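You operate a simulated robot arm through the tools that you are given. There is no shell and no other tool.

Carry out the task below with a simulated robot arm. There is one attempt and no reset: what you move stays moved.

Task
Press the measuring table's orange oil button 2 times, then move the table to blue, then yellow, and lock it.

It is judged by the outcome, as a careful person would: the job done as asked, and still so three seconds after it is handed in. It fails if anything else is knocked over, pushed out of place, dropped, spilled or broken.

Robot
A 7-joint arm with a two-finger parallel gripper, fixed in place. Base frame: the origin is on the floor under the middle of its stand, x ahead of it, y to its left, z up. Units: mm, rad, N and s.
It reaches about 1479 mm from its shoulder. Its first joint turns from -2.897 to 2.897 rad. Payload 4.4 kg.
Tool frame: the origin (TCP) lies between the finger pads and is the grasp point; the fingertips stand 23 mm ahead of it; z points along the fingers, y is the line along which they close. Largest opening 94 mm; finger width 38, thickness 10; the body of the gripper, 54 by 96 mm, starts 39 mm behind the TCP.
Orientation is that of the tool frame in the base frame, as a unit quaternion [w, x, y, z]. With the fingers straight down and closing along the base's y, the tool's x points along the base's -x, its y along +y and its z along -z.

Tools
- The arm moves only by the tool move_arm. Its argument "deltas" is a list that holds one entry, the list of rows, each a list of 7 numbers: the turn, a rotation vector about the tool's x, y, z in units of 4 degrees (1.0 is 4 degrees), then the shift along the tool's x, y, z in units of 20 mm (1.0 is 20 mm), then the closure, from 0 (fully open) to 1 (shut). In form: [[[rx, ry, rz, dx, dy, dz, claw], ...]]. A call has 1 to 20 rows; each row shifts and turns the commanded pose from where the row before left it, along the tool's axes as they then stand. A call with a number of a shift or a turn outside -1 to 1 is refused whole. Each row takes 0.2 s and may step no farther than 50 mm and 0.15 rad from the row before; otherwise, or with a gripper value out of range, the whole call is refused. Where a pose cannot be reached the arm comes as near as it can. A force on the tool above 60 N (or 10 N above the force at the start of the call, whichever is more), or a blocked arm, ends the call early, and 0.2 s more pass. Each finger travels about 72 mm/s and halts on what it meets, pressing with about 32 N; the grip force reading is that of the motor and also rises with nothing between the fingers. The clock runs only during rows and for 0.2 s after the last one: add rows that do not move to give the fingers time. The reply holds the time, the measured pose of the TCP, the force on the tool along the base axes, the opening and the grip force, in the units named above and with some noise, with the torque about the TCP (base axes, N m) and any sound that the robot's microphone picked up.
- Cameras (640 x 400 px; columns grow to the right, rows downward): "scene" is fixed at [219.5, 649.4, 1605.2]; the picture's right is [0.89, -0.45, 0.00], its down [-0.32, -0.64, -0.70] and it looks along [0.32, 0.63, -0.71] (base axes); focal length 214 px, centre (320, 200). "wrist" rides on the gripper at [86, 16, -75] in the tool frame; the picture's right is [-0.18, 0.98, 0.00], its down [-0.58, -0.11, -0.81] and it looks along [-0.79, -0.15, 0.59] (tool axes); focal length 243 px, centre (320, 200). There is no depth. A picture from a camera that has moved, and an enlarged one, comes with that camera's place and axes in the base frame and with its lens.
- get_image(camera): a new picture of that camera. The clock stands still meanwhile.
- enlarge(camera, box): a new picture of the part [left, top, right, bottom] of that camera's present view, enlarged. The clock stands still meanwhile.
- hand_in(): hands the job in; it is judged then, once.

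Nothing tells you positions but the pictures and the camera data. Unless the task says otherwise, let go and move clear before handing in.

The tools are called after "Emit:" by a JSON object that holds its "api" and its "payload". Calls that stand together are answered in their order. move_arm: Moves the arm, as the interface text tells. Its arguments: {"type":"object","properties":{"deltas":{"type":"array","items":{"type":"array","items":{"type":"array","items":{"type":"number"}}}}},"required":["deltas"]} The other tools are called the same way: get_image (camera) takes a picture; enlarge (camera, box) takes an enlarged picture of a part of a camera's view; hand_in () hands the job in.

At the start:

```text
clock: 0.0
tcp_pos: [508.0, 490.8, 1179.5]
orientation: [0.0, 0.0, 1.0, 0.0]
ft_force: [-0.4, 0.6, 0.3]
ft_torque: [0.02, 0.0, -0.01]
gripper_width: 94.0
gripper_force: 0.1
```

scene: 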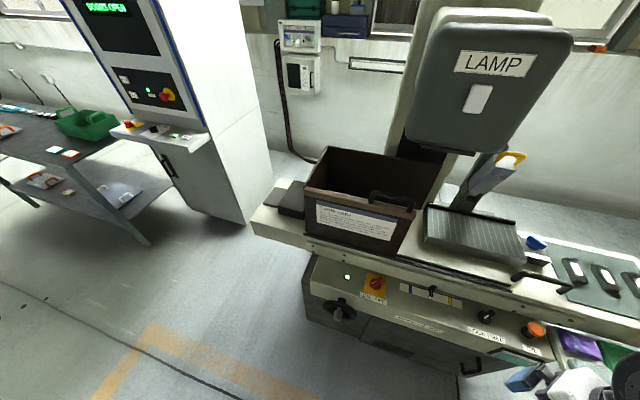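
wrist: 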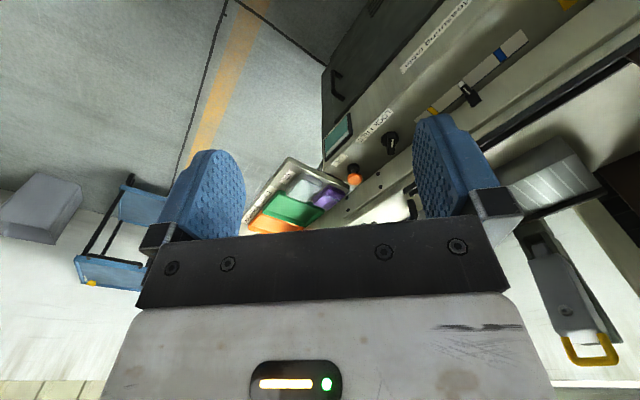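

I see a measuring machine with a front panel: a green lamp, a red/yellow rotary switch, a slider scale with coloured marks, a table lock knob and an orange oil button. I'll enlarge the views to read the labels before moving.

Emit:
{"api": "enlarge", "payload": {"camera": "scene", "box": [300, 240, 460, 340]}}

Emit:
{"api": "enlarge", "payload": {"camera": "scene", "box": [440, 270, 600, 370]}}

Emit:
{"api": "enlarge", "payload": {"camera": "scene", "box": [400, 160, 640, 310]}}

Emit:
{"api": "enlarge", "payload": {"camera": "wrist", "box": [320, 0, 640, 200]}}

```text
4.00 times, centred on (380, 290) of scene
camera zoom: at [219.5, 649.4, 1605.2], right [0.89, -0.45, 0.0], down [-0.32, -0.64, -0.7], along [0.32, 0.63, -0.71], focal length 858 px, centre (80, -160)
```

zoom: 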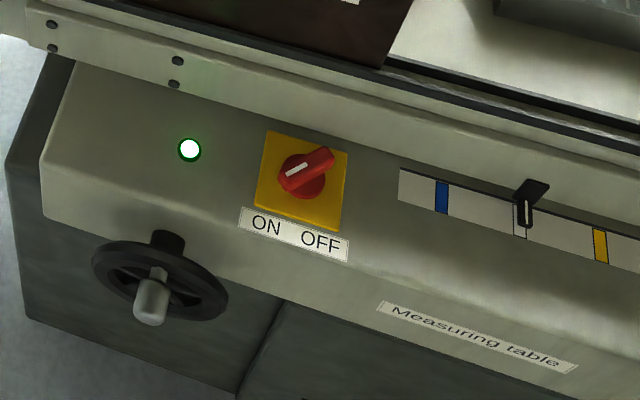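

```text
4.00 times, centred on (520, 320) of scene
camera zoom: at [219.5, 649.4, 1605.2], right [0.89, -0.45, 0.0], down [-0.32, -0.64, -0.7], along [0.32, 0.63, -0.71], focal length 858 px, centre (-480, -280)
```

zoom: 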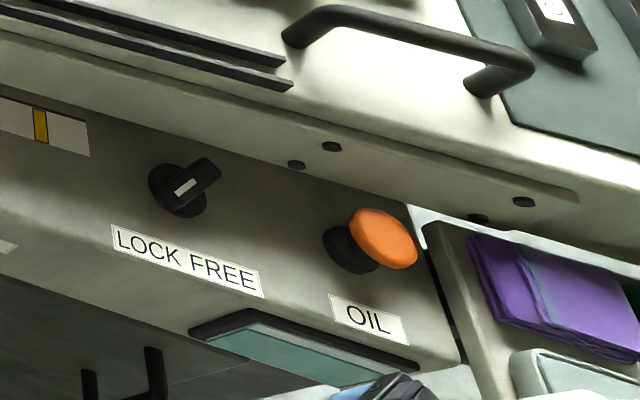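

```text
2.67 times, centred on (520, 235) of scene
camera zoom: at [219.5, 649.4, 1605.2], right [0.89, -0.45, 0.0], down [-0.32, -0.64, -0.7], along [0.32, 0.63, -0.71], focal length 572 px, centre (-213, 107)
```

zoom: 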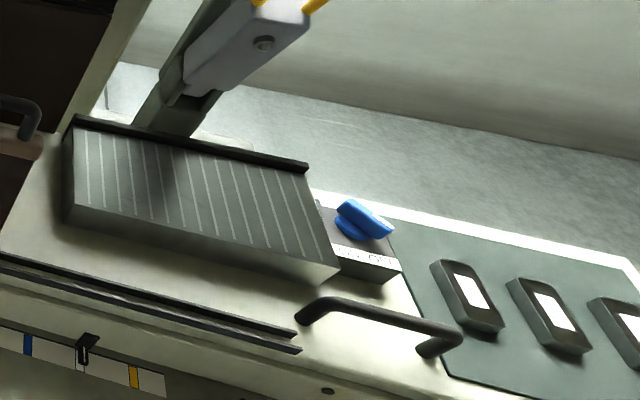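

```text
2.00 times, centred on (480, 100) of wrist
camera zoom: at [420.9, 506.5, 1255.9], right [0.18, 0.98, 0.0], down [0.58, -0.11, 0.81], along [0.79, -0.15, -0.59], focal length 485 px, centre (0, 400)
```

zoom: 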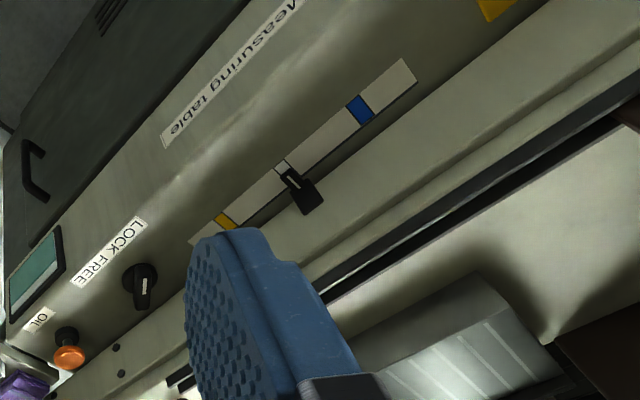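

The panel runs diagonally across the front of the arm, with the oil button near (900, 509, 844), the lock knob near (816, 599, 819) and the table pointer near (723, 740, 802). I'll turn the gripper to face the panel for a closer look.

Emit:
{"api": "move_arm", "payload": {"deltas": [[[0, 0, -0.95, 0, 0, 0, 0], [0, 0, -0.95, 0, 0, 0, 0], [0, 0, -0.95, 0, 0, 0, 0], [0, 0, -0.95, 0, 0, 0, 0], [0, 0, -0.95, 0, 0, 0, 0], [0, 0, -0.95, 0, 0, 0, 0], [0, 0, -0.95, 0, 0, 0, 0], [0, 0, -0.95, 0, 0, 0, 0], [0, 0, -0.95, 0, 0, 0, 0], [0, 0, -0.95, 0, 0, 0, 0]]]}}

Emit:
{"api": "get_image", "payload": {"camera": "wrist"}}

Emit:
{"api": "get_image", "payload": {"camera": "scene"}}

```text
clock: 2.2
tcp_pos: [508.6, 490.8, 1179.7]
orientation: [0.0, -0.326, 0.945, 0.0]
ft_force: [0.0, 0.7, 0.0]
ft_torque: [0.01, -0.01, -0.01]
gripper_width: 94.0
gripper_force: 0.1
```

```text
taken
camera wrist: at [429.0, 450.2, 1255.8], right [-0.46, 0.89, 0.0], down [0.52, 0.27, 0.81], along [0.72, 0.37, -0.59], focal length 243 px, centre (320, 200)
```

wrist: 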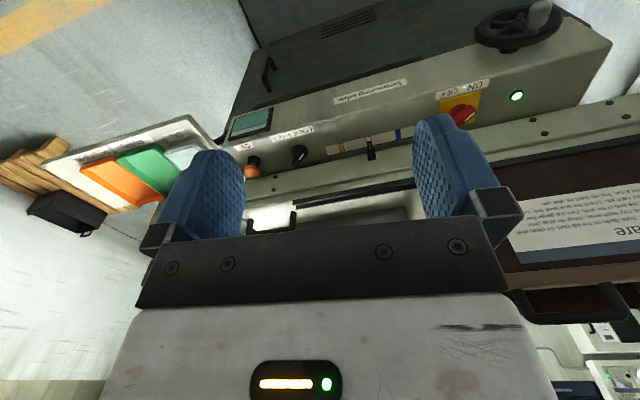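

```text
taken
```

scene: 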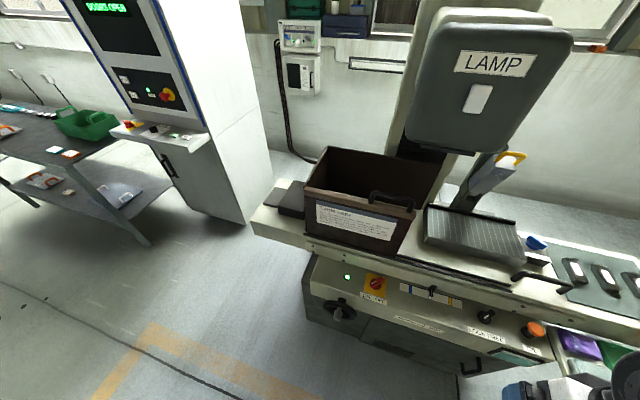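

The wrist camera now faces the panel. Next I'll pitch the gripper up toward the panel so the camera looks at it more level, keeping the TCP where it is.

Emit:
{"api": "move_arm", "payload": {"deltas": [[[0, -1, 0, 0, 0, 0, 0], [0, -1, 0, 0, 0, 0, 0], [0, -1, 0, 0, 0, 0, 0], [0, -1, 0, 0, 0, 0, 0], [0, -1, 0, 0, 0, 0, 0]]]}}

Emit:
{"api": "get_image", "payload": {"camera": "wrist"}}

```text
clock: 3.4
tcp_pos: [506.8, 491.2, 1180.2]
orientation: [0.165, -0.321, 0.931, 0.057]
ft_force: [0.8, 0.0, -0.9]
ft_torque: [0.01, -0.02, -0.03]
gripper_width: 94.1
gripper_force: 0.2
```

```text
taken
camera wrist: at [413.0, 438.0, 1221.5], right [-0.47, 0.88, 0.06], down [0.28, 0.08, 0.96], along [0.84, 0.47, -0.28], focal length 243 px, centre (320, 200)
```

wrist: 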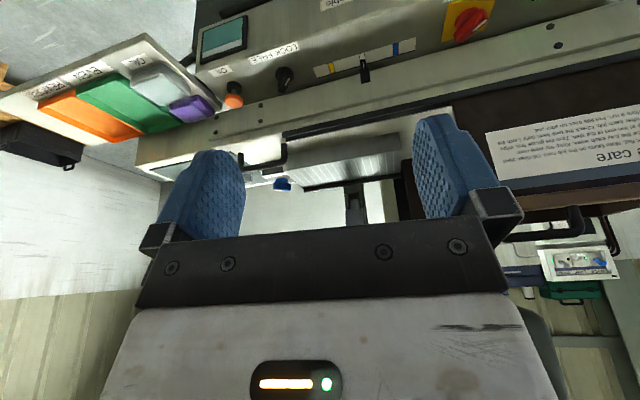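

The panel is clear in this view. I'll enlarge it to read the knob states and the pointer.

Emit:
{"api": "enlarge", "payload": {"camera": "wrist", "box": [190, 0, 350, 100]}}

Emit:
{"api": "enlarge", "payload": {"camera": "wrist", "box": [300, 0, 500, 125]}}

Emit:
{"api": "enlarge", "payload": {"camera": "wrist", "box": [220, 100, 420, 225]}}

```text
4.00 times, centred on (270, 50) of wrist
camera zoom: at [413.0, 438.0, 1221.5], right [-0.47, 0.88, 0.06], down [0.28, 0.08, 0.96], along [0.84, 0.47, -0.28], focal length 970 px, centre (520, 800)
```

zoom: 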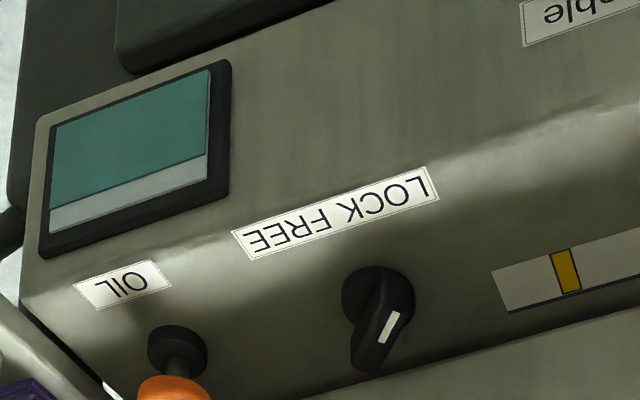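

```text
3.20 times, centred on (400, 62) of wrist
camera zoom: at [413.0, 438.0, 1221.5], right [-0.47, 0.88, 0.06], down [0.28, 0.08, 0.96], along [0.84, 0.47, -0.28], focal length 776 px, centre (64, 640)
```

zoom: 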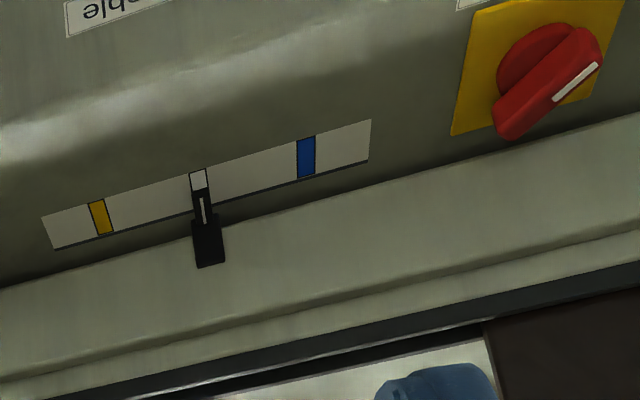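

```text
3.20 times, centred on (320, 162) of wrist
camera zoom: at [413.0, 438.0, 1221.5], right [-0.47, 0.88, 0.06], down [0.28, 0.08, 0.96], along [0.84, 0.47, -0.28], focal length 776 px, centre (320, 320)
```

zoom: 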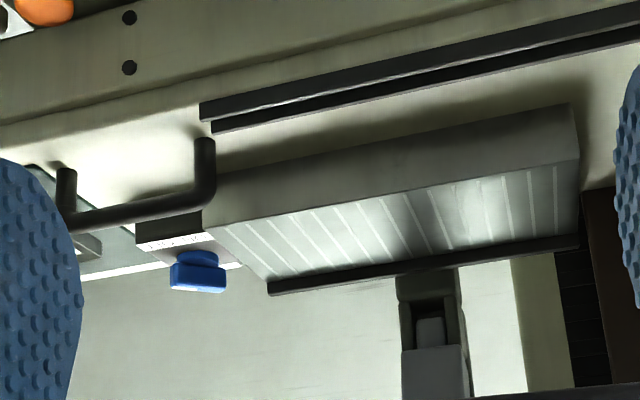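

The panel is close to horizontal, and the handle on the table top sits near (950–1040, 640–550, 940). Before touching anything I need to know which part moves and which way the lock knob points.

Emit:
{"api": "enlarge", "payload": {"camera": "scene", "box": [240, 170, 400, 270]}}

Emit:
{"api": "enlarge", "payload": {"camera": "scene", "box": [380, 230, 540, 330]}}

Emit:
{"api": "enlarge", "payload": {"camera": "scene", "box": [460, 295, 508, 325]}}

Emit:
{"api": "enlarge", "payload": {"camera": "scene", "box": [480, 225, 640, 325]}}

Emit:
{"api": "enlarge", "payload": {"camera": "wrist", "box": [270, 60, 318, 90]}}

```text
4.00 times, centred on (320, 220) of scene
camera zoom: at [219.5, 649.4, 1605.2], right [0.89, -0.45, 0.0], down [-0.32, -0.64, -0.7], along [0.32, 0.63, -0.71], focal length 858 px, centre (320, 120)
```

zoom: 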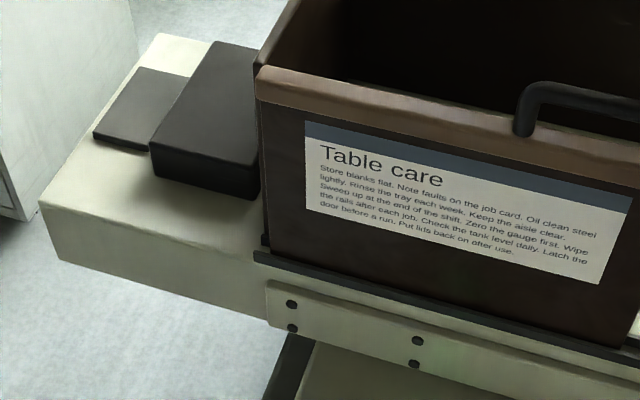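

```text
4.00 times, centred on (460, 280) of scene
camera zoom: at [219.5, 649.4, 1605.2], right [0.89, -0.45, 0.0], down [-0.32, -0.64, -0.7], along [0.32, 0.63, -0.71], focal length 858 px, centre (-240, -120)
```

zoom: 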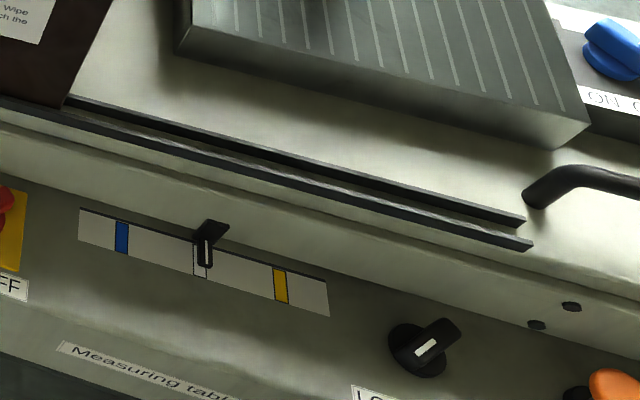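

```text
13.33 times, centred on (484, 310) of scene
camera zoom: at [219.5, 649.4, 1605.2], right [0.89, -0.45, 0.0], down [-0.32, -0.64, -0.7], along [0.32, 0.63, -0.71], focal length 2860 px, centre (-1867, -1267)
```

zoom: 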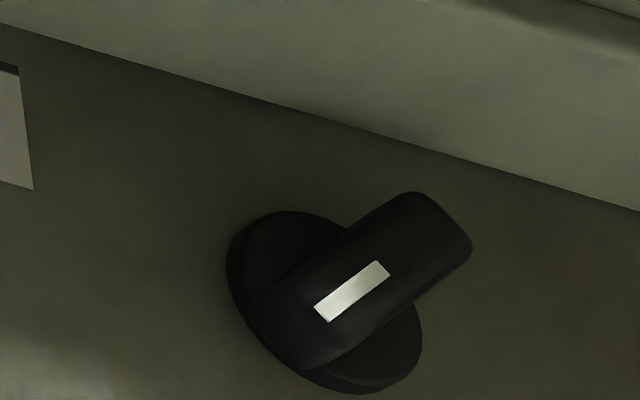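

```text
4.00 times, centred on (560, 275) of scene
camera zoom: at [219.5, 649.4, 1605.2], right [0.89, -0.45, 0.0], down [-0.32, -0.64, -0.7], along [0.32, 0.63, -0.71], focal length 858 px, centre (-640, -100)
```

zoom: 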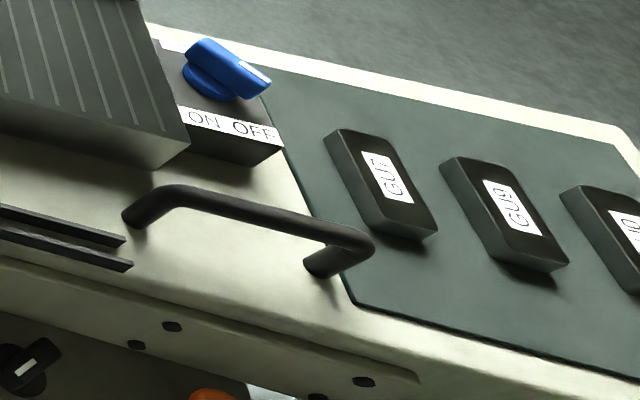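

```text
13.33 times, centred on (294, 75) of wrist
camera zoom: at [413.0, 438.0, 1221.5], right [-0.47, 0.88, 0.06], down [0.28, 0.08, 0.96], along [0.84, 0.47, -0.28], focal length 3235 px, centre (667, 1867)
```

zoom: 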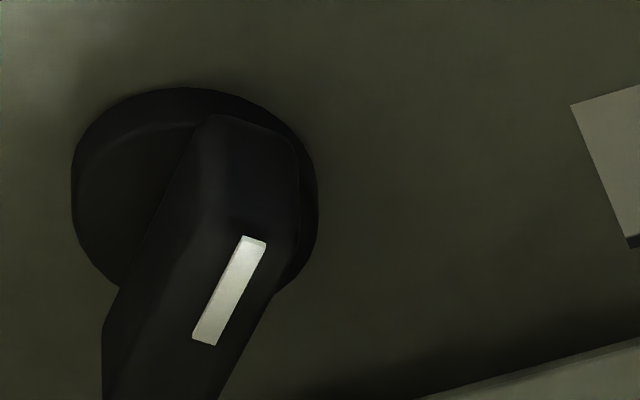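

The lock knob's bar lies on the lower-left to upper-right diagonal, but its mark is nearly centred, so I can't tell which label it points to. I'll compare it with the main switch and the blue knob.

Emit:
{"api": "enlarge", "payload": {"camera": "scene", "box": [356, 266, 396, 291]}}

Emit:
{"api": "enlarge", "payload": {"camera": "scene", "box": [516, 228, 556, 253]}}

Emit:
{"api": "enlarge", "payload": {"camera": "wrist", "box": [264, 60, 312, 105]}}

Emit:
{"api": "enlarge", "payload": {"camera": "wrist", "box": [440, 0, 504, 50]}}

Emit:
{"api": "enlarge", "payload": {"camera": "scene", "box": [310, 280, 390, 330]}}

```text
16.00 times, centred on (376, 278) of scene
camera zoom: at [219.5, 649.4, 1605.2], right [0.89, -0.45, 0.0], down [-0.32, -0.64, -0.7], along [0.32, 0.63, -0.71], focal length 3432 px, centre (-576, -1056)
```

zoom: 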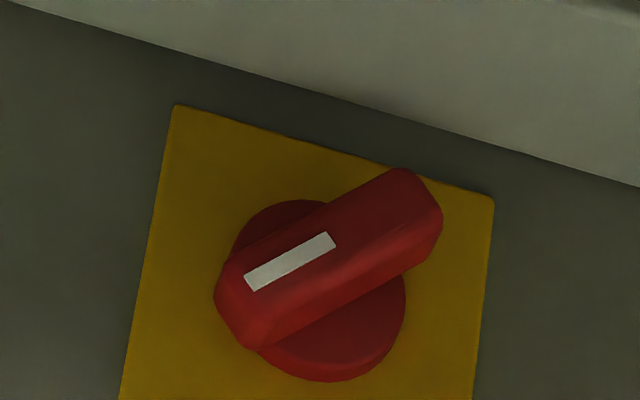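

```text
16.00 times, centred on (536, 240) of scene
camera zoom: at [219.5, 649.4, 1605.2], right [0.89, -0.45, 0.0], down [-0.32, -0.64, -0.7], along [0.32, 0.63, -0.71], focal length 3432 px, centre (-3136, -448)
```

zoom: 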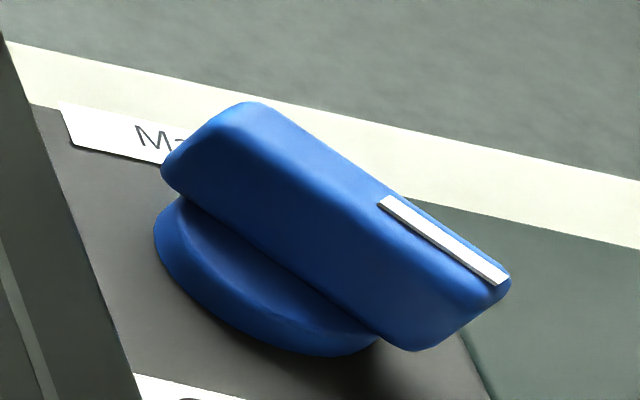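

```text
8.89 times, centred on (288, 82) of wrist
camera zoom: at [413.0, 438.0, 1221.5], right [-0.47, 0.88, 0.06], down [0.28, 0.08, 0.96], along [0.84, 0.47, -0.28], focal length 2157 px, centre (604, 1244)
```

zoom: 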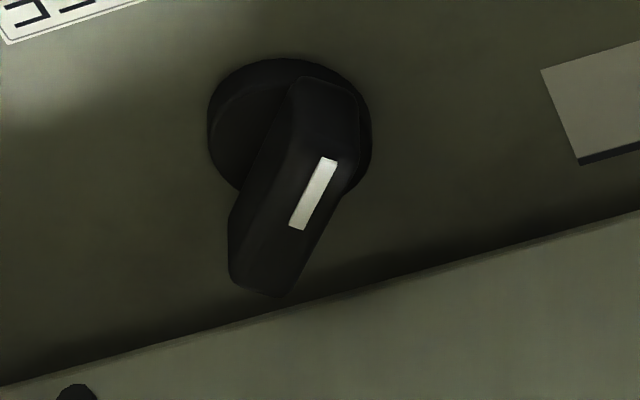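

```text
8.00 times, centred on (472, 25) of wrist
camera zoom: at [413.0, 438.0, 1221.5], right [-0.47, 0.88, 0.06], down [0.28, 0.08, 0.96], along [0.84, 0.47, -0.28], focal length 1941 px, centre (-896, 1600)
```

zoom: 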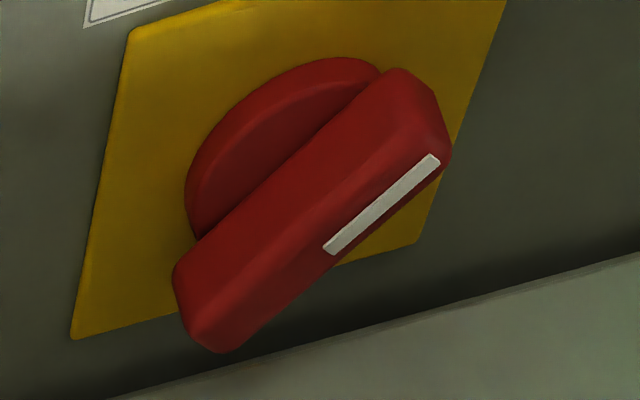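

```text
8.00 times, centred on (350, 305) of scene
camera zoom: at [219.5, 649.4, 1605.2], right [0.89, -0.45, 0.0], down [-0.32, -0.64, -0.7], along [0.32, 0.63, -0.71], focal length 1716 px, centre (80, -640)
```

zoom: 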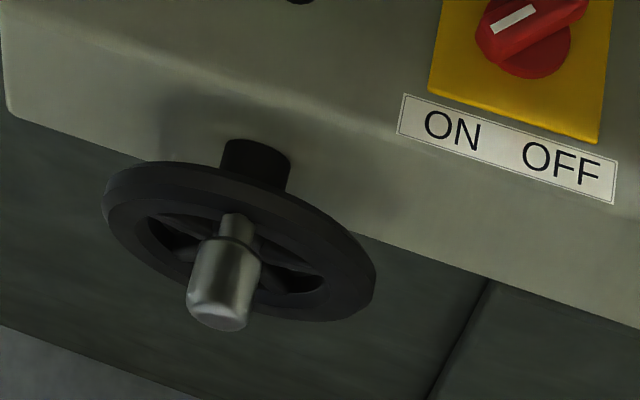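

The main switch mark points to ON and the lamp is green. The lock knob's mark seems to lean toward LOCK, but I'm not sure. I'll bring the camera down in front of the lock knob, well clear of the panel, for a close look.

Emit:
{"api": "move_arm", "payload": {"deltas": [[[0, 1, 0, 0, 0, 0, 0], [0, 1, 0, 0, 0, 0, 0], [0, 1, 0, 0, 0, 0, 0], [0, 1, 0, 0, 0, 0, 0], [0, 1, 0, 0, 0, 0, 0], [0, 0, -0.8, 0, 0, 0, 0], [0, 0, -0.8, 0, 0, 0, 0], [0, 0, 0, -0.8, -0.7, 1, 0], [0, 0, 0, -0.8, -0.7, 1, 0], [0, 0, 0, -0.8, -0.7, 1, 0], [0, 0, 0, -0.8, -0.7, 1, 0], [0, 0, 0, -0.8, -0.7, 1, 0], [0, 0, 0, -0.8, -0.7, 1, 0], [0, 0, 0, -0.8, -0.7, 1, 0], [0, 0, 0, -0.8, -0.7, 1, 0], [0, 0, 0, 0, 0, 0, 0]]]}}

Emit:
{"api": "get_image", "payload": {"camera": "wrist"}}

Emit:
{"api": "get_image", "payload": {"camera": "scene"}}

```text
clock: 6.8
tcp_pos: [676.5, 497.7, 1018.7]
orientation: [0.0, -0.378, 0.926, -0.001]
ft_force: [-1.0, 0.7, -0.5]
ft_torque: [0.03, 0.02, 0.01]
gripper_width: 94.1
gripper_force: 0.0
```

```text
taken
camera wrist: at [603.7, 449.5, 1093.4], right [-0.56, 0.83, 0.0], down [0.49, 0.33, 0.81], along [0.67, 0.45, -0.59], focal length 243 px, centre (320, 200)
```

wrist: 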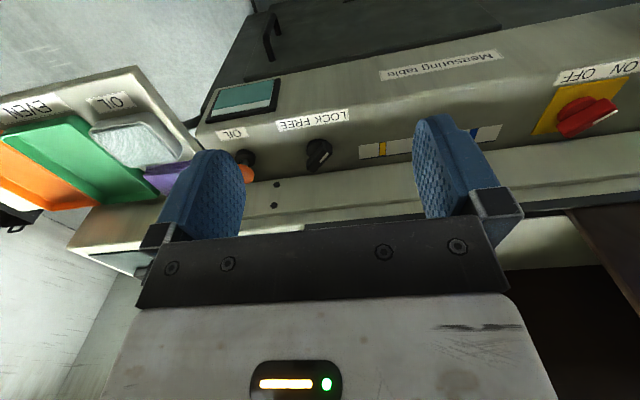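

```text
taken
```

scene: 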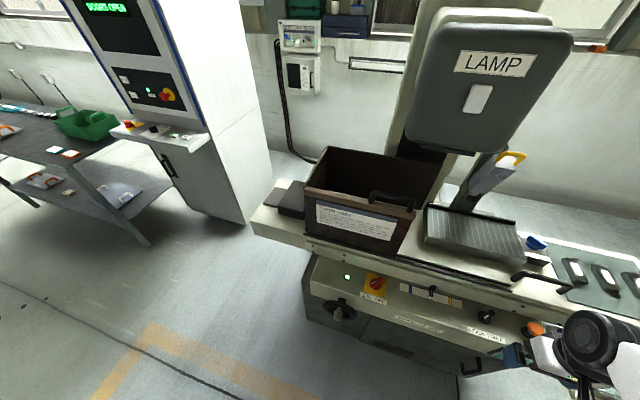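

The lock knob is in clear view between the fingers. I'll enlarge it along with the button and scale.

Emit:
{"api": "enlarge", "payload": {"camera": "wrist", "box": [290, 125, 354, 175]}}

Emit:
{"api": "enlarge", "payload": {"camera": "wrist", "box": [180, 60, 420, 210]}}

Emit:
{"api": "enlarge", "payload": {"camera": "wrist", "box": [540, 80, 636, 140]}}

```text
8.00 times, centred on (322, 150) of wrist
camera zoom: at [603.7, 449.5, 1093.4], right [-0.56, 0.83, 0.0], down [0.49, 0.33, 0.81], along [0.67, 0.45, -0.59], focal length 1941 px, centre (304, 600)
```

zoom: 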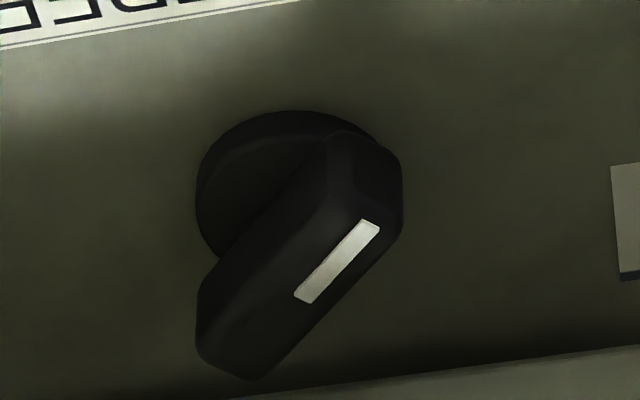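

```text
2.67 times, centred on (300, 135) of wrist
camera zoom: at [603.7, 449.5, 1093.4], right [-0.56, 0.83, 0.0], down [0.49, 0.33, 0.81], along [0.67, 0.45, -0.59], focal length 647 px, centre (373, 373)
```

zoom: 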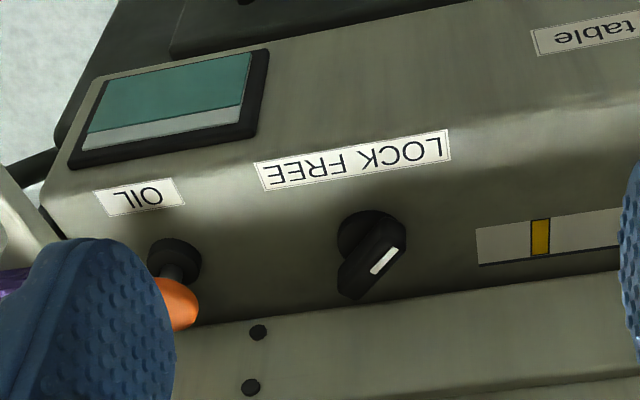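

```text
6.67 times, centred on (588, 110) of wrist
camera zoom: at [603.7, 449.5, 1093.4], right [-0.56, 0.83, 0.0], down [0.49, 0.33, 0.81], along [0.67, 0.45, -0.59], focal length 1618 px, centre (-1467, 800)
```

zoom: 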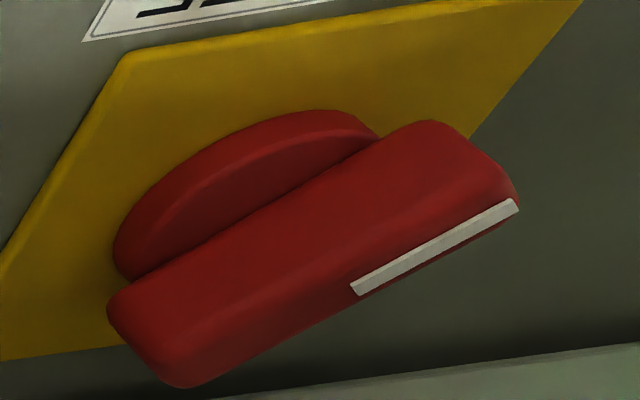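

The close view shows the mark on the LOCK half of the bar, the same way the main switch points to ON, so the table looks locked now. The panel comes out horizontal at z≈785 and the machine runs at about −45°. Next I'll move above and in front of the oil button to locate it precisely.

Emit:
{"api": "move_arm", "payload": {"deltas": [[[0, 0, 0, -0.4, -0.95, 0.2, 0], [0, 0, 0, -0.4, -0.95, 0.2, 0], [0, 0, 0, -0.4, -0.95, 0.2, 0], [0, 0, 0, -0.4, -0.95, 0.2, 0], [0, 0, 0, -0.4, -0.95, 0.2, 0], [0, 0, 0, -0.4, -0.95, 0.2, 0], [0, 0, 0, -0.4, -0.95, 0.2, 0], [0, 0, 0, -0.4, -0.95, 0.2, 0], [0, 0, 0, -0.4, -0.95, 0.2, 0], [0, 0, 0, 0, 0, 0, 0]]]}}

Emit:
{"api": "get_image", "payload": {"camera": "wrist"}}

Emit:
{"api": "enlarge", "payload": {"camera": "wrist", "box": [240, 80, 480, 230]}}

```text
clock: 9.0
tcp_pos: [849.9, 428.2, 985.3]
orientation: [0.0, -0.378, 0.926, 0.0]
ft_force: [-0.5, -0.4, 0.1]
ft_torque: [-0.01, 0.01, 0.0]
gripper_width: 93.9
gripper_force: 0.2
```

```text
taken
camera wrist: at [776.0, 379.0, 1060.1], right [-0.56, 0.83, 0.0], down [0.49, 0.33, 0.81], along [0.67, 0.45, -0.59], focal length 243 px, centre (320, 200)
```

wrist: 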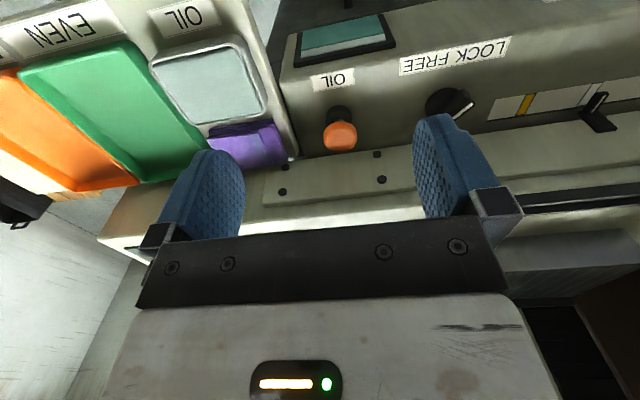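

```text
2.67 times, centred on (360, 155) of wrist
camera zoom: at [776.0, 379.0, 1060.1], right [-0.56, 0.83, 0.0], down [0.49, 0.33, 0.81], along [0.67, 0.45, -0.59], focal length 647 px, centre (213, 320)
```

zoom: 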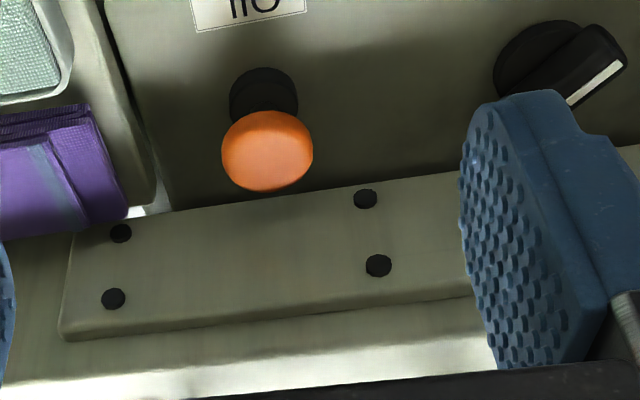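

The oil button cap is at about (920, 505, top 830), and the table's front edge is just behind it at z≈825. I'll close the fingers and move over the button, offset slightly toward the robot so the gripper body stays clear of the table.

Emit:
{"api": "move_arm", "payload": {"deltas": [[[0, 0, -0.15, 0, 0, 0, 1], [0, 0, 0, -0.8, 0.05, 0, 1], [0, 0, 0, -0.8, 0.05, 0, 1], [0, 0, 0, -0.8, 0.05, 0, 1], [0, 0, 0, -0.8, 0.05, 0, 1], [0, 0, 0, -0.8, 0.05, 0, 1], [0, 0, 0, -0.8, 0.05, 0, 1], [0, 0, 0, 0, 0, 0.9, 1], [0, 0, 0, 0, 0, 0.9, 1], [0, 0, 0, 0, 0, 0.9, 1], [0, 0, 0, 0, 0, 0.9, 1], [0, 0, 0, 0, 0, 0, 1], [0, 0, 0, 0, 0, 0, 1]]]}}

Emit:
{"api": "get_image", "payload": {"camera": "wrist"}}

Emit:
{"api": "enlarge", "payload": {"camera": "scene", "box": [470, 260, 630, 360]}}

```text
clock: 11.8
tcp_pos: [912.9, 500.1, 914.6]
orientation: [0.001, -0.383, 0.924, 0.001]
ft_force: [-0.9, -0.1, -0.3]
ft_torque: [0.03, -0.01, 0.0]
gripper_width: 0.0
gripper_force: 32.3
```

```text
taken
camera wrist: at [840.4, 450.7, 989.7], right [-0.57, 0.82, 0.0], down [0.49, 0.33, 0.81], along [0.67, 0.46, -0.59], focal length 243 px, centre (320, 200)
```

wrist: 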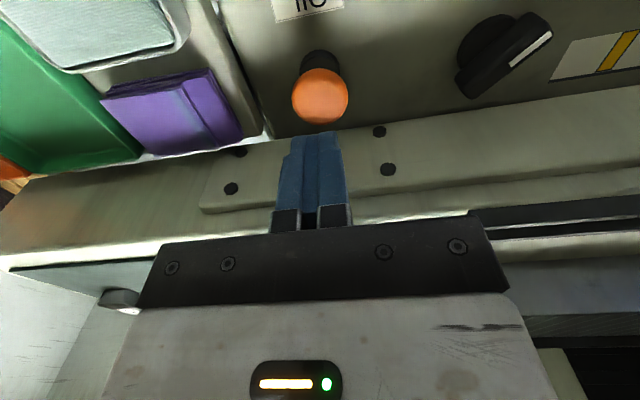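

```text
4.00 times, centred on (550, 310) of scene
camera zoom: at [219.5, 649.4, 1605.2], right [0.89, -0.45, 0.0], down [-0.32, -0.64, -0.7], along [0.32, 0.63, -0.71], focal length 858 px, centre (-600, -240)
```

zoom: 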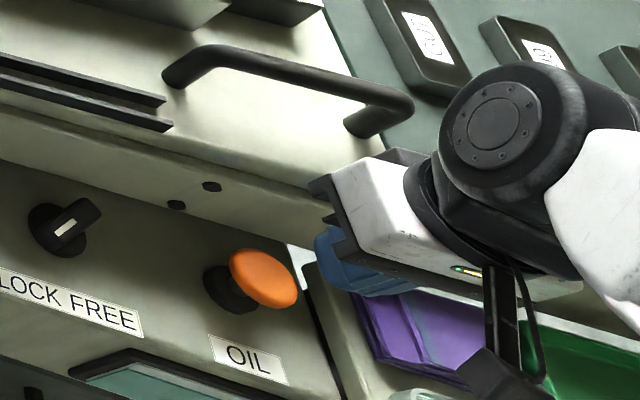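

The fingertips are aligned above the cap at (913, 500), about 60 mm over it. I'll come down close to it and then feel for contact in small steps.

Emit:
{"api": "move_arm", "payload": {"deltas": [[[0, 0, 0, 0, 0, 0.8, 1], [0, 0, 0, 0, 0, 0.8, 1], [0, 0, 0, 0, 0, 0.6, 1], [0, 0, 0, 0, 0, 0, 1]]]}}

Emit:
{"api": "get_image", "payload": {"camera": "wrist"}}

Emit:
{"api": "enlarge", "payload": {"camera": "scene", "box": [490, 280, 586, 340]}}

```text
clock: 12.8
tcp_pos: [912.7, 501.4, 869.7]
orientation: [-0.001, -0.382, 0.924, -0.001]
ft_force: [0.2, 0.5, 0.4]
ft_torque: [-0.01, 0.02, -0.03]
gripper_width: 0.2
gripper_force: 31.6
```

```text
taken
camera wrist: at [840.3, 452.0, 944.2], right [-0.57, 0.82, 0.0], down [0.49, 0.33, 0.81], along [0.67, 0.46, -0.59], focal length 243 px, centre (320, 200)
```

wrist: 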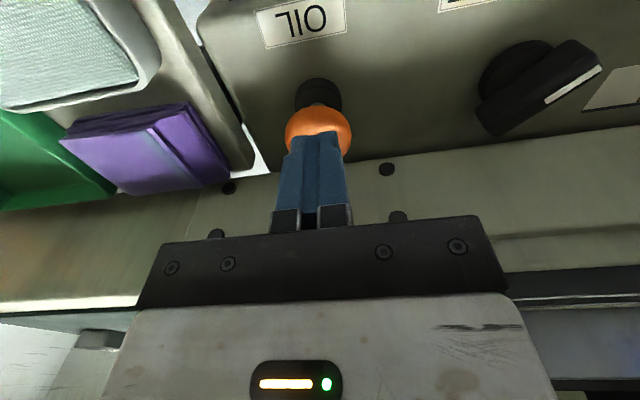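

```text
6.67 times, centred on (538, 310) of scene
camera zoom: at [219.5, 649.4, 1605.2], right [0.89, -0.45, 0.0], down [-0.32, -0.64, -0.7], along [0.32, 0.63, -0.71], focal length 1430 px, centre (-1133, -533)
```

zoom: 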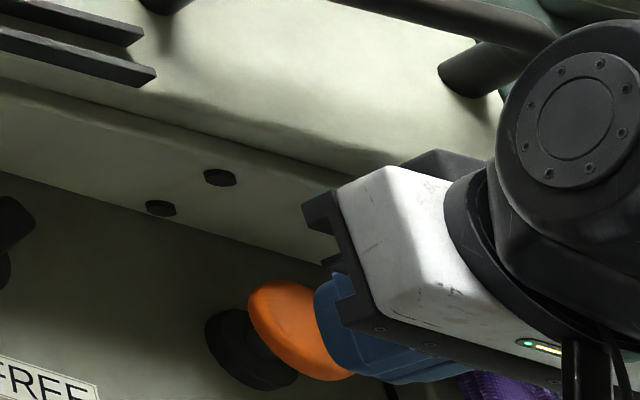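

The fingertips are about 15 mm above the cap. I'll go down slowly and watch the force and sound.

Emit:
{"api": "move_arm", "payload": {"deltas": [[[0, 0, 0, 0, 0, 0.2, 1], [0, 0, 0, 0, 0, 0.2, 1], [0, 0, 0, 0, 0, 0.2, 1], [0, 0, 0, 0, 0, 0.1, 1]]]}}

```text
clock: 13.8
tcp_pos: [913.5, 501.3, 855.2]
orientation: [0.0, -0.382, 0.924, 0.0]
ft_force: [-0.2, -0.4, -0.4]
ft_torque: [0.01, -0.01, 0.0]
gripper_width: 0.0
gripper_force: 32.0
```

No contact yet with the tip at about z 832. I'll continue in small steps.

Emit:
{"api": "move_arm", "payload": {"deltas": [[[0, 0, 0, 0, 0, 0.1, 1], [0, 0, 0, 0, 0, 0.1, 1], [0, 0, 0, 0, 0, 0.1, 1]]]}}

```text
clock: 14.6
tcp_pos: [912.3, 500.2, 850.1]
orientation: [0.0, -0.382, 0.924, 0.0]
ft_force: [-1.3, 2.2, 2.4]
ft_torque: [0.07, 0.0, 0.03]
gripper_width: 0.1
gripper_force: 32.3
```

A small upward force has appeared, so contact is starting at about tip z 827. I'll press on in small steps until it clicks.

Emit:
{"api": "move_arm", "payload": {"deltas": [[[0, 0, 0, 0, 0, 0.1, 1], [0, 0, 0, 0, 0, 0.1, 1]]]}}

```text
clock: 15.2
tcp_pos: [911.8, 500.6, 846.4]
orientation: [-0.001, -0.382, 0.924, 0.0]
ft_force: [-1.8, -2.3, 4.7]
ft_torque: [0.03, -0.01, 0.0]
gripper_width: 0.1
gripper_force: 32.1
```

Emit:
{"api": "move_arm", "payload": {"deltas": [[[0, 0, 0, 0, 0, 0.1, 1], [0, 0, 0, 0, 0, 0.1, 1]]]}}

Emit:
{"api": "get_image", "payload": {"camera": "wrist"}}

```text
clock: 15.8
tcp_pos: [912.3, 501.1, 842.5]
orientation: [0.001, -0.383, 0.924, 0.0]
ft_force: [3.4, 0.5, 5.6]
ft_torque: [0.1, -0.13, -0.01]
gripper_width: 0.0
gripper_force: 32.1
```

```text
taken
camera wrist: at [839.5, 450.6, 917.2], right [-0.57, 0.82, 0.0], down [0.49, 0.33, 0.81], along [0.67, 0.46, -0.59], focal length 243 px, centre (320, 200)
```

wrist: 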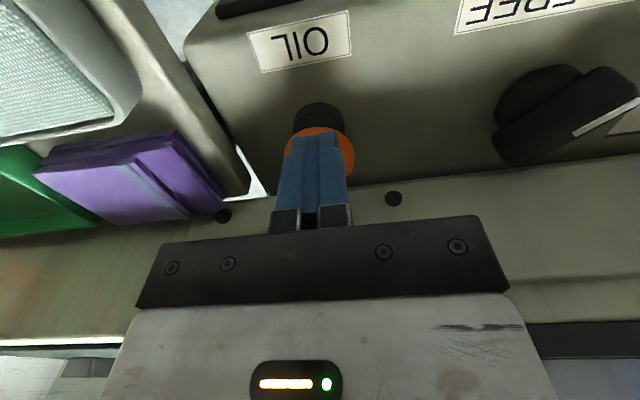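

The button is moving against its spring, with no click yet. I'll keep pressing.

Emit:
{"api": "move_arm", "payload": {"deltas": [[[0, 0, 0, 0, 0, 0.1, 1], [0, 0, 0, 0, 0, 0.1, 1]]]}}

```text
clock: 16.4
tcp_pos: [911.5, 499.6, 836.5]
orientation: [-0.001, -0.383, 0.924, 0.0]
ft_force: [-0.5, 3.1, 8.2]
ft_torque: [0.11, -0.12, 0.04]
gripper_width: 0.2
gripper_force: 31.8
heard: click
```

I heard a click, so that is press one. I'll lift off completely so the button releases.

Emit:
{"api": "move_arm", "payload": {"deltas": [[[0, 0, 0, 0, 0, -0.3, 1], [0, 0, 0, 0, 0, -0.3, 1], [0, 0, 0, 0, 0, -0.3, 1], [0, 0, 0, 0, 0, -0.3, 1], [0, 0, 0, 0, 0, 0, 1], [0, 0, 0, 0, 0, 0, 1]]]}}

Emit:
{"api": "enlarge", "payload": {"camera": "scene", "box": [490, 280, 586, 340]}}

Emit:
{"api": "get_image", "payload": {"camera": "wrist"}}

```text
clock: 17.8
tcp_pos: [912.1, 500.8, 860.3]
orientation: [0.0, -0.383, 0.924, 0.0]
ft_force: [-0.5, 0.0, 0.3]
ft_torque: [0.01, -0.02, -0.05]
gripper_width: 0.1
gripper_force: 32.2
```

```text
6.67 times, centred on (538, 310) of scene
camera zoom: at [219.5, 649.4, 1605.2], right [0.89, -0.45, 0.0], down [-0.32, -0.64, -0.7], along [0.32, 0.63, -0.71], focal length 1430 px, centre (-1133, -533)
```

zoom: 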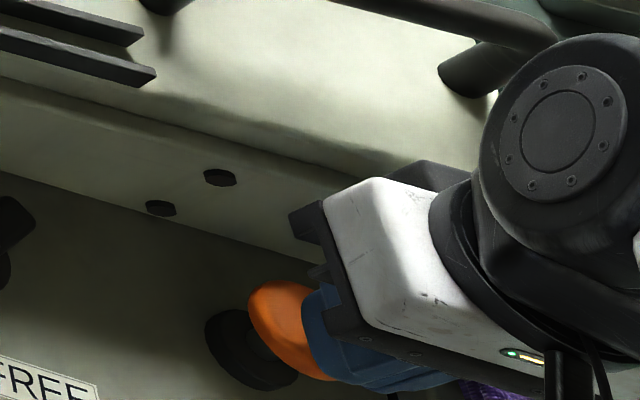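

```text
taken
camera wrist: at [839.0, 450.9, 935.5], right [-0.57, 0.82, 0.0], down [0.49, 0.33, 0.81], along [0.67, 0.46, -0.59], focal length 243 px, centre (320, 200)
```

wrist: 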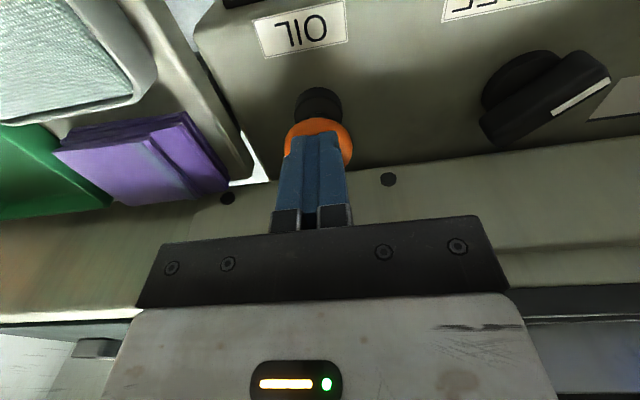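

The button sprang back up and the force is zero. Now the second press, to the same depth.

Emit:
{"api": "move_arm", "payload": {"deltas": [[[0, 0, 0, 0, 0, 0.3, 1], [0, 0, 0, 0, 0, 0.3, 1], [0, 0, 0, 0, 0, 0.2, 1], [0, 0, 0, 0, 0, 0.1, 1], [0, 0, 0, 0, 0, 0.1, 1], [0, 0, 0, 0, 0, 0.1, 1], [0, 0, 0, 0, 0, 0.1, 1]]]}}

```text
clock: 19.4
tcp_pos: [911.8, 501.9, 837.4]
orientation: [0.001, -0.382, 0.924, 0.001]
ft_force: [3.8, 2.4, 7.7]
ft_torque: [0.12, -0.17, 0.0]
gripper_width: 0.0
gripper_force: 31.9
heard: click
```

That is the second click, so two presses are done. I'll lift straight up, open the gripper and move in front of the lock knob for a close look.

Emit:
{"api": "move_arm", "payload": {"deltas": [[[0, 0, 0, 0, 0, -0.5, 1], [0, 0, 0, 0, 0, -1, 1], [0, 0, 0, 0, 0, -1, 1], [0, 0, 0, 0.5, 0, -1, 1], [0, 0, 0, 1, 0.5, -0.5, 1], [0, 0, 0, 1, 1, 0, 0.5], [0, 0, 0, 1, 1, 0, 0], [0, 0, 0, 1, 1, 0, 0], [0, 0, 0, 0.5, 1, 0, 0], [0, 0, 0, 0, 1, 0, 0], [0, 0, 0, 0, 1, 0, 0], [0, 0, 0, 0, 0.6, 0, 0], [0, 0, 0, 0, 0, 0, 0], [0, 0, 0, 0, 0, 0, 0]]]}}

Emit:
{"api": "get_image", "payload": {"camera": "wrist"}}

Emit:
{"api": "enlarge", "payload": {"camera": "wrist", "box": [240, 90, 432, 210]}}

Emit:
{"api": "get_image", "payload": {"camera": "scene"}}

```text
clock: 22.4
tcp_pos: [740.7, 528.0, 919.1]
orientation: [0.0, -0.383, 0.924, 0.0]
ft_force: [-0.1, 0.9, -0.3]
ft_torque: [-0.03, 0.01, 0.0]
gripper_width: 93.9
gripper_force: 0.0
```

```text
taken
camera wrist: at [669.4, 479.1, 992.8], right [-0.57, 0.82, 0.0], down [0.49, 0.33, 0.81], along [0.67, 0.46, -0.59], focal length 243 px, centre (320, 200)
```

wrist: 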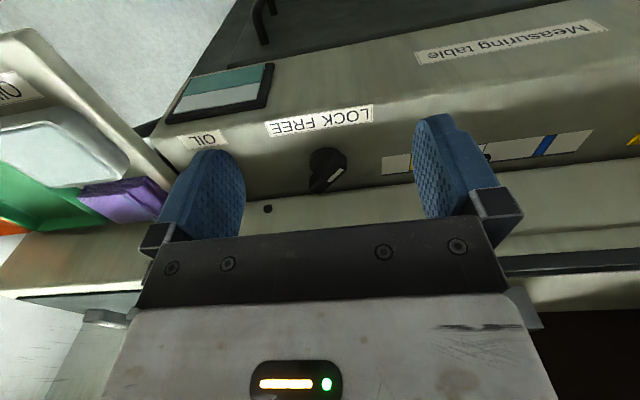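

```text
3.33 times, centred on (336, 150) of wrist
camera zoom: at [669.4, 479.1, 992.8], right [-0.57, 0.82, 0.0], down [0.49, 0.33, 0.81], along [0.67, 0.46, -0.59], focal length 809 px, centre (267, 367)
```

zoom: 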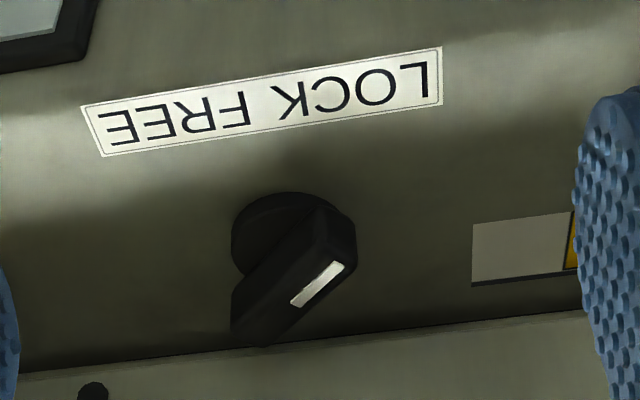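

```text
taken
```

scene: 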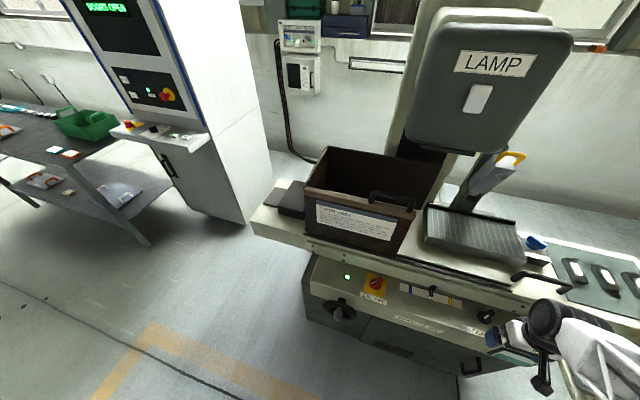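

The lock knob sits at about (826, 600), with its top at z≈821 and its bar along base x pointing toward LOCK. The table edge is too close to grip it from straight above, so I'll push the bar's near end with closed fingers. First I'll go to a spot beside it.

Emit:
{"api": "move_arm", "payload": {"deltas": [[[0, 0, 0, 0, 0.4, 0, 1], [0, 0, 0, -0.8, 0.4, 0, 1], [0, 0, 0, -0.8, 0.4, 0, 1], [0, 0, 0, -0.8, 0.4, 0, 1], [0, 0, 0, -0.8, 0.4, 0, 1], [0, 0, 0, -1, 0, 0, 1], [0, 0, 0, 0, 0, 0.9, 1], [0, 0, 0, 0, 0, 0.9, 1], [0, 0, 0, 0, 0, 0.9, 1], [0, 0, 0, 0, 0, 0.5, 1], [0, 0, 0, 0, 0, 0, 1], [0, 0, 0, 0, 0, 0, 1]]]}}

Emit:
{"api": "get_image", "payload": {"camera": "wrist"}}

Emit:
{"api": "enlarge", "payload": {"camera": "scene", "box": [440, 270, 536, 330]}}

```text
clock: 25.0
tcp_pos: [772.3, 617.4, 854.2]
orientation: [0.0, -0.383, 0.924, 0.001]
ft_force: [-0.2, 0.9, 0.2]
ft_torque: [0.02, -0.03, -0.01]
gripper_width: 0.2
gripper_force: 31.8
```

```text
taken
camera wrist: at [699.0, 568.3, 928.6], right [-0.57, 0.82, 0.0], down [0.49, 0.33, 0.81], along [0.67, 0.46, -0.59], focal length 243 px, centre (320, 200)
```

wrist: 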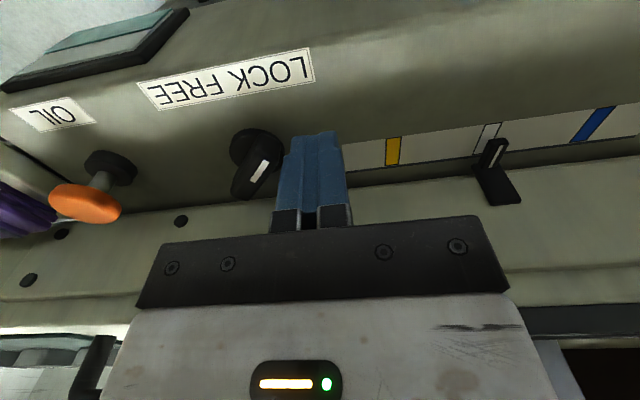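

```text
6.67 times, centred on (488, 300) of scene
camera zoom: at [219.5, 649.4, 1605.2], right [0.89, -0.45, 0.0], down [-0.32, -0.64, -0.7], along [0.32, 0.63, -0.71], focal length 1430 px, centre (-800, -467)
```

zoom: 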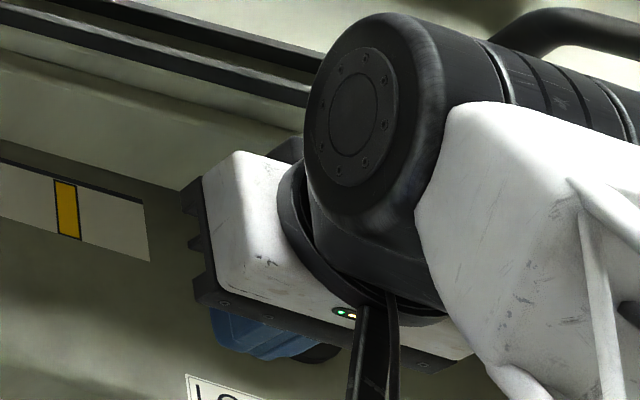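

The fingers are beside the bar's near end with a gap of about 13 mm. I'll lower the tips to z≈803, alongside the bar.

Emit:
{"api": "move_arm", "payload": {"deltas": [[[0, 0, 0, 0, 0, 0.5, 1], [0, 0, 0, 0, 0, 0.5, 1], [0, 0, 0, 0, 0, 0.4, 1], [0, 0, 0, 0, 0, 0, 1]]]}}

Emit:
{"api": "get_image", "payload": {"camera": "wrist"}}

Emit:
{"api": "enlarge", "payload": {"camera": "wrist", "box": [190, 100, 382, 220]}}

```text
clock: 26.0
tcp_pos: [772.3, 617.5, 826.2]
orientation: [0.0, -0.383, 0.924, 0.0]
ft_force: [-0.3, 0.6, -0.5]
ft_torque: [-0.01, 0.01, 0.0]
gripper_width: 0.0
gripper_force: 31.7
```

```text
taken
camera wrist: at [699.9, 568.3, 899.8], right [-0.57, 0.82, 0.0], down [0.49, 0.33, 0.81], along [0.67, 0.46, -0.59], focal length 243 px, centre (320, 200)
```

wrist: 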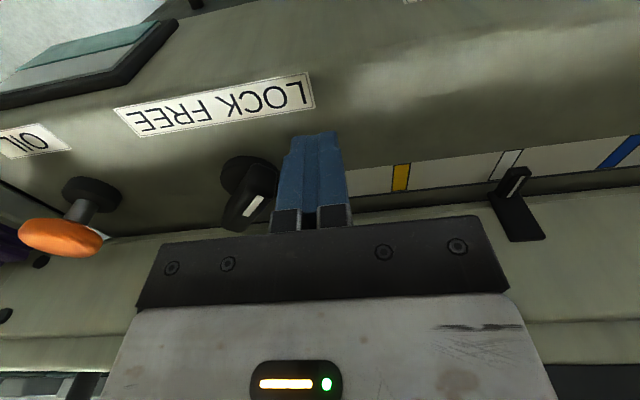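

```text
3.33 times, centred on (286, 160) of wrist
camera zoom: at [699.9, 568.3, 899.8], right [-0.57, 0.82, 0.0], down [0.49, 0.33, 0.81], along [0.67, 0.46, -0.59], focal length 809 px, centre (433, 333)
```

zoom: 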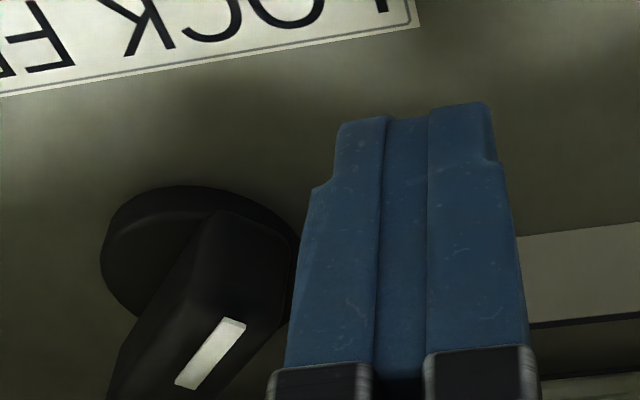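

The fingertip is level with the bar and clear of the disc. I'll start pushing along the machine's length toward FREE in small steps.

Emit:
{"api": "move_arm", "payload": {"deltas": [[[0, 0, 0, 0, -0.2, 0, 1], [0, 0, 0, 0, -0.2, 0, 1], [0, 0, 0, 0, -0.2, 0, 1], [0, 0, 0, 0, -0.2, 0, 1], [0, 0, 0, 0, -0.2, 0, 1]]]}}

Emit:
{"api": "enlarge", "payload": {"camera": "wrist", "box": [190, 100, 382, 220]}}

```text
clock: 27.2
tcp_pos: [786.7, 602.8, 824.7]
orientation: [-0.001, -0.383, 0.924, 0.001]
ft_force: [0.4, -0.7, 0.7]
ft_torque: [-0.02, 0.01, 0.02]
gripper_width: 0.0
gripper_force: 32.4
```

```text
3.33 times, centred on (286, 160) of wrist
camera zoom: at [713.8, 553.8, 900.5], right [-0.57, 0.82, 0.0], down [0.49, 0.33, 0.81], along [0.67, 0.46, -0.59], focal length 809 px, centre (433, 333)
```

zoom: 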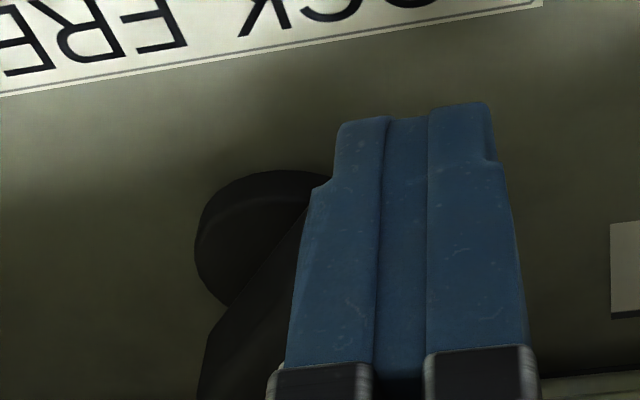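

No contact yet at e1≈130. I'll keep pushing in small steps.

Emit:
{"api": "move_arm", "payload": {"deltas": [[[0, 0, 0, 0, -0.15, 0, 1], [0, 0, 0, 0, -0.15, 0, 1], [0, 0, 0, 0, -0.15, 0, 1]]]}}

Emit:
{"api": "enlarge", "payload": {"camera": "wrist", "box": [190, 100, 382, 220]}}

```text
clock: 27.9
tcp_pos: [787.7, 601.2, 825.5]
orientation: [-0.001, -0.385, 0.923, 0.0]
ft_force: [-18.2, 6.2, 5.7]
ft_torque: [0.07, 0.08, 0.22]
gripper_width: 0.1
gripper_force: 32.3
stopped in row 3: the force on the tool passed its limit at 67 N (the readings are from after the stop); the commanded pose is now the measured one
```

```text
3.33 times, centred on (286, 160) of wrist
camera zoom: at [715.3, 551.6, 900.4], right [-0.57, 0.82, 0.0], down [0.49, 0.34, 0.8], along [0.66, 0.46, -0.59], focal length 809 px, centre (433, 333)
```

zoom: 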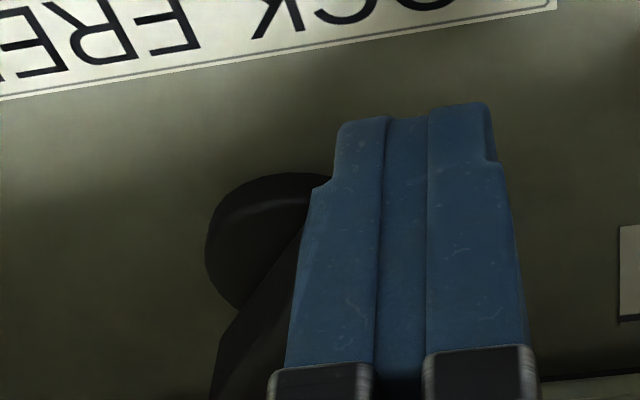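

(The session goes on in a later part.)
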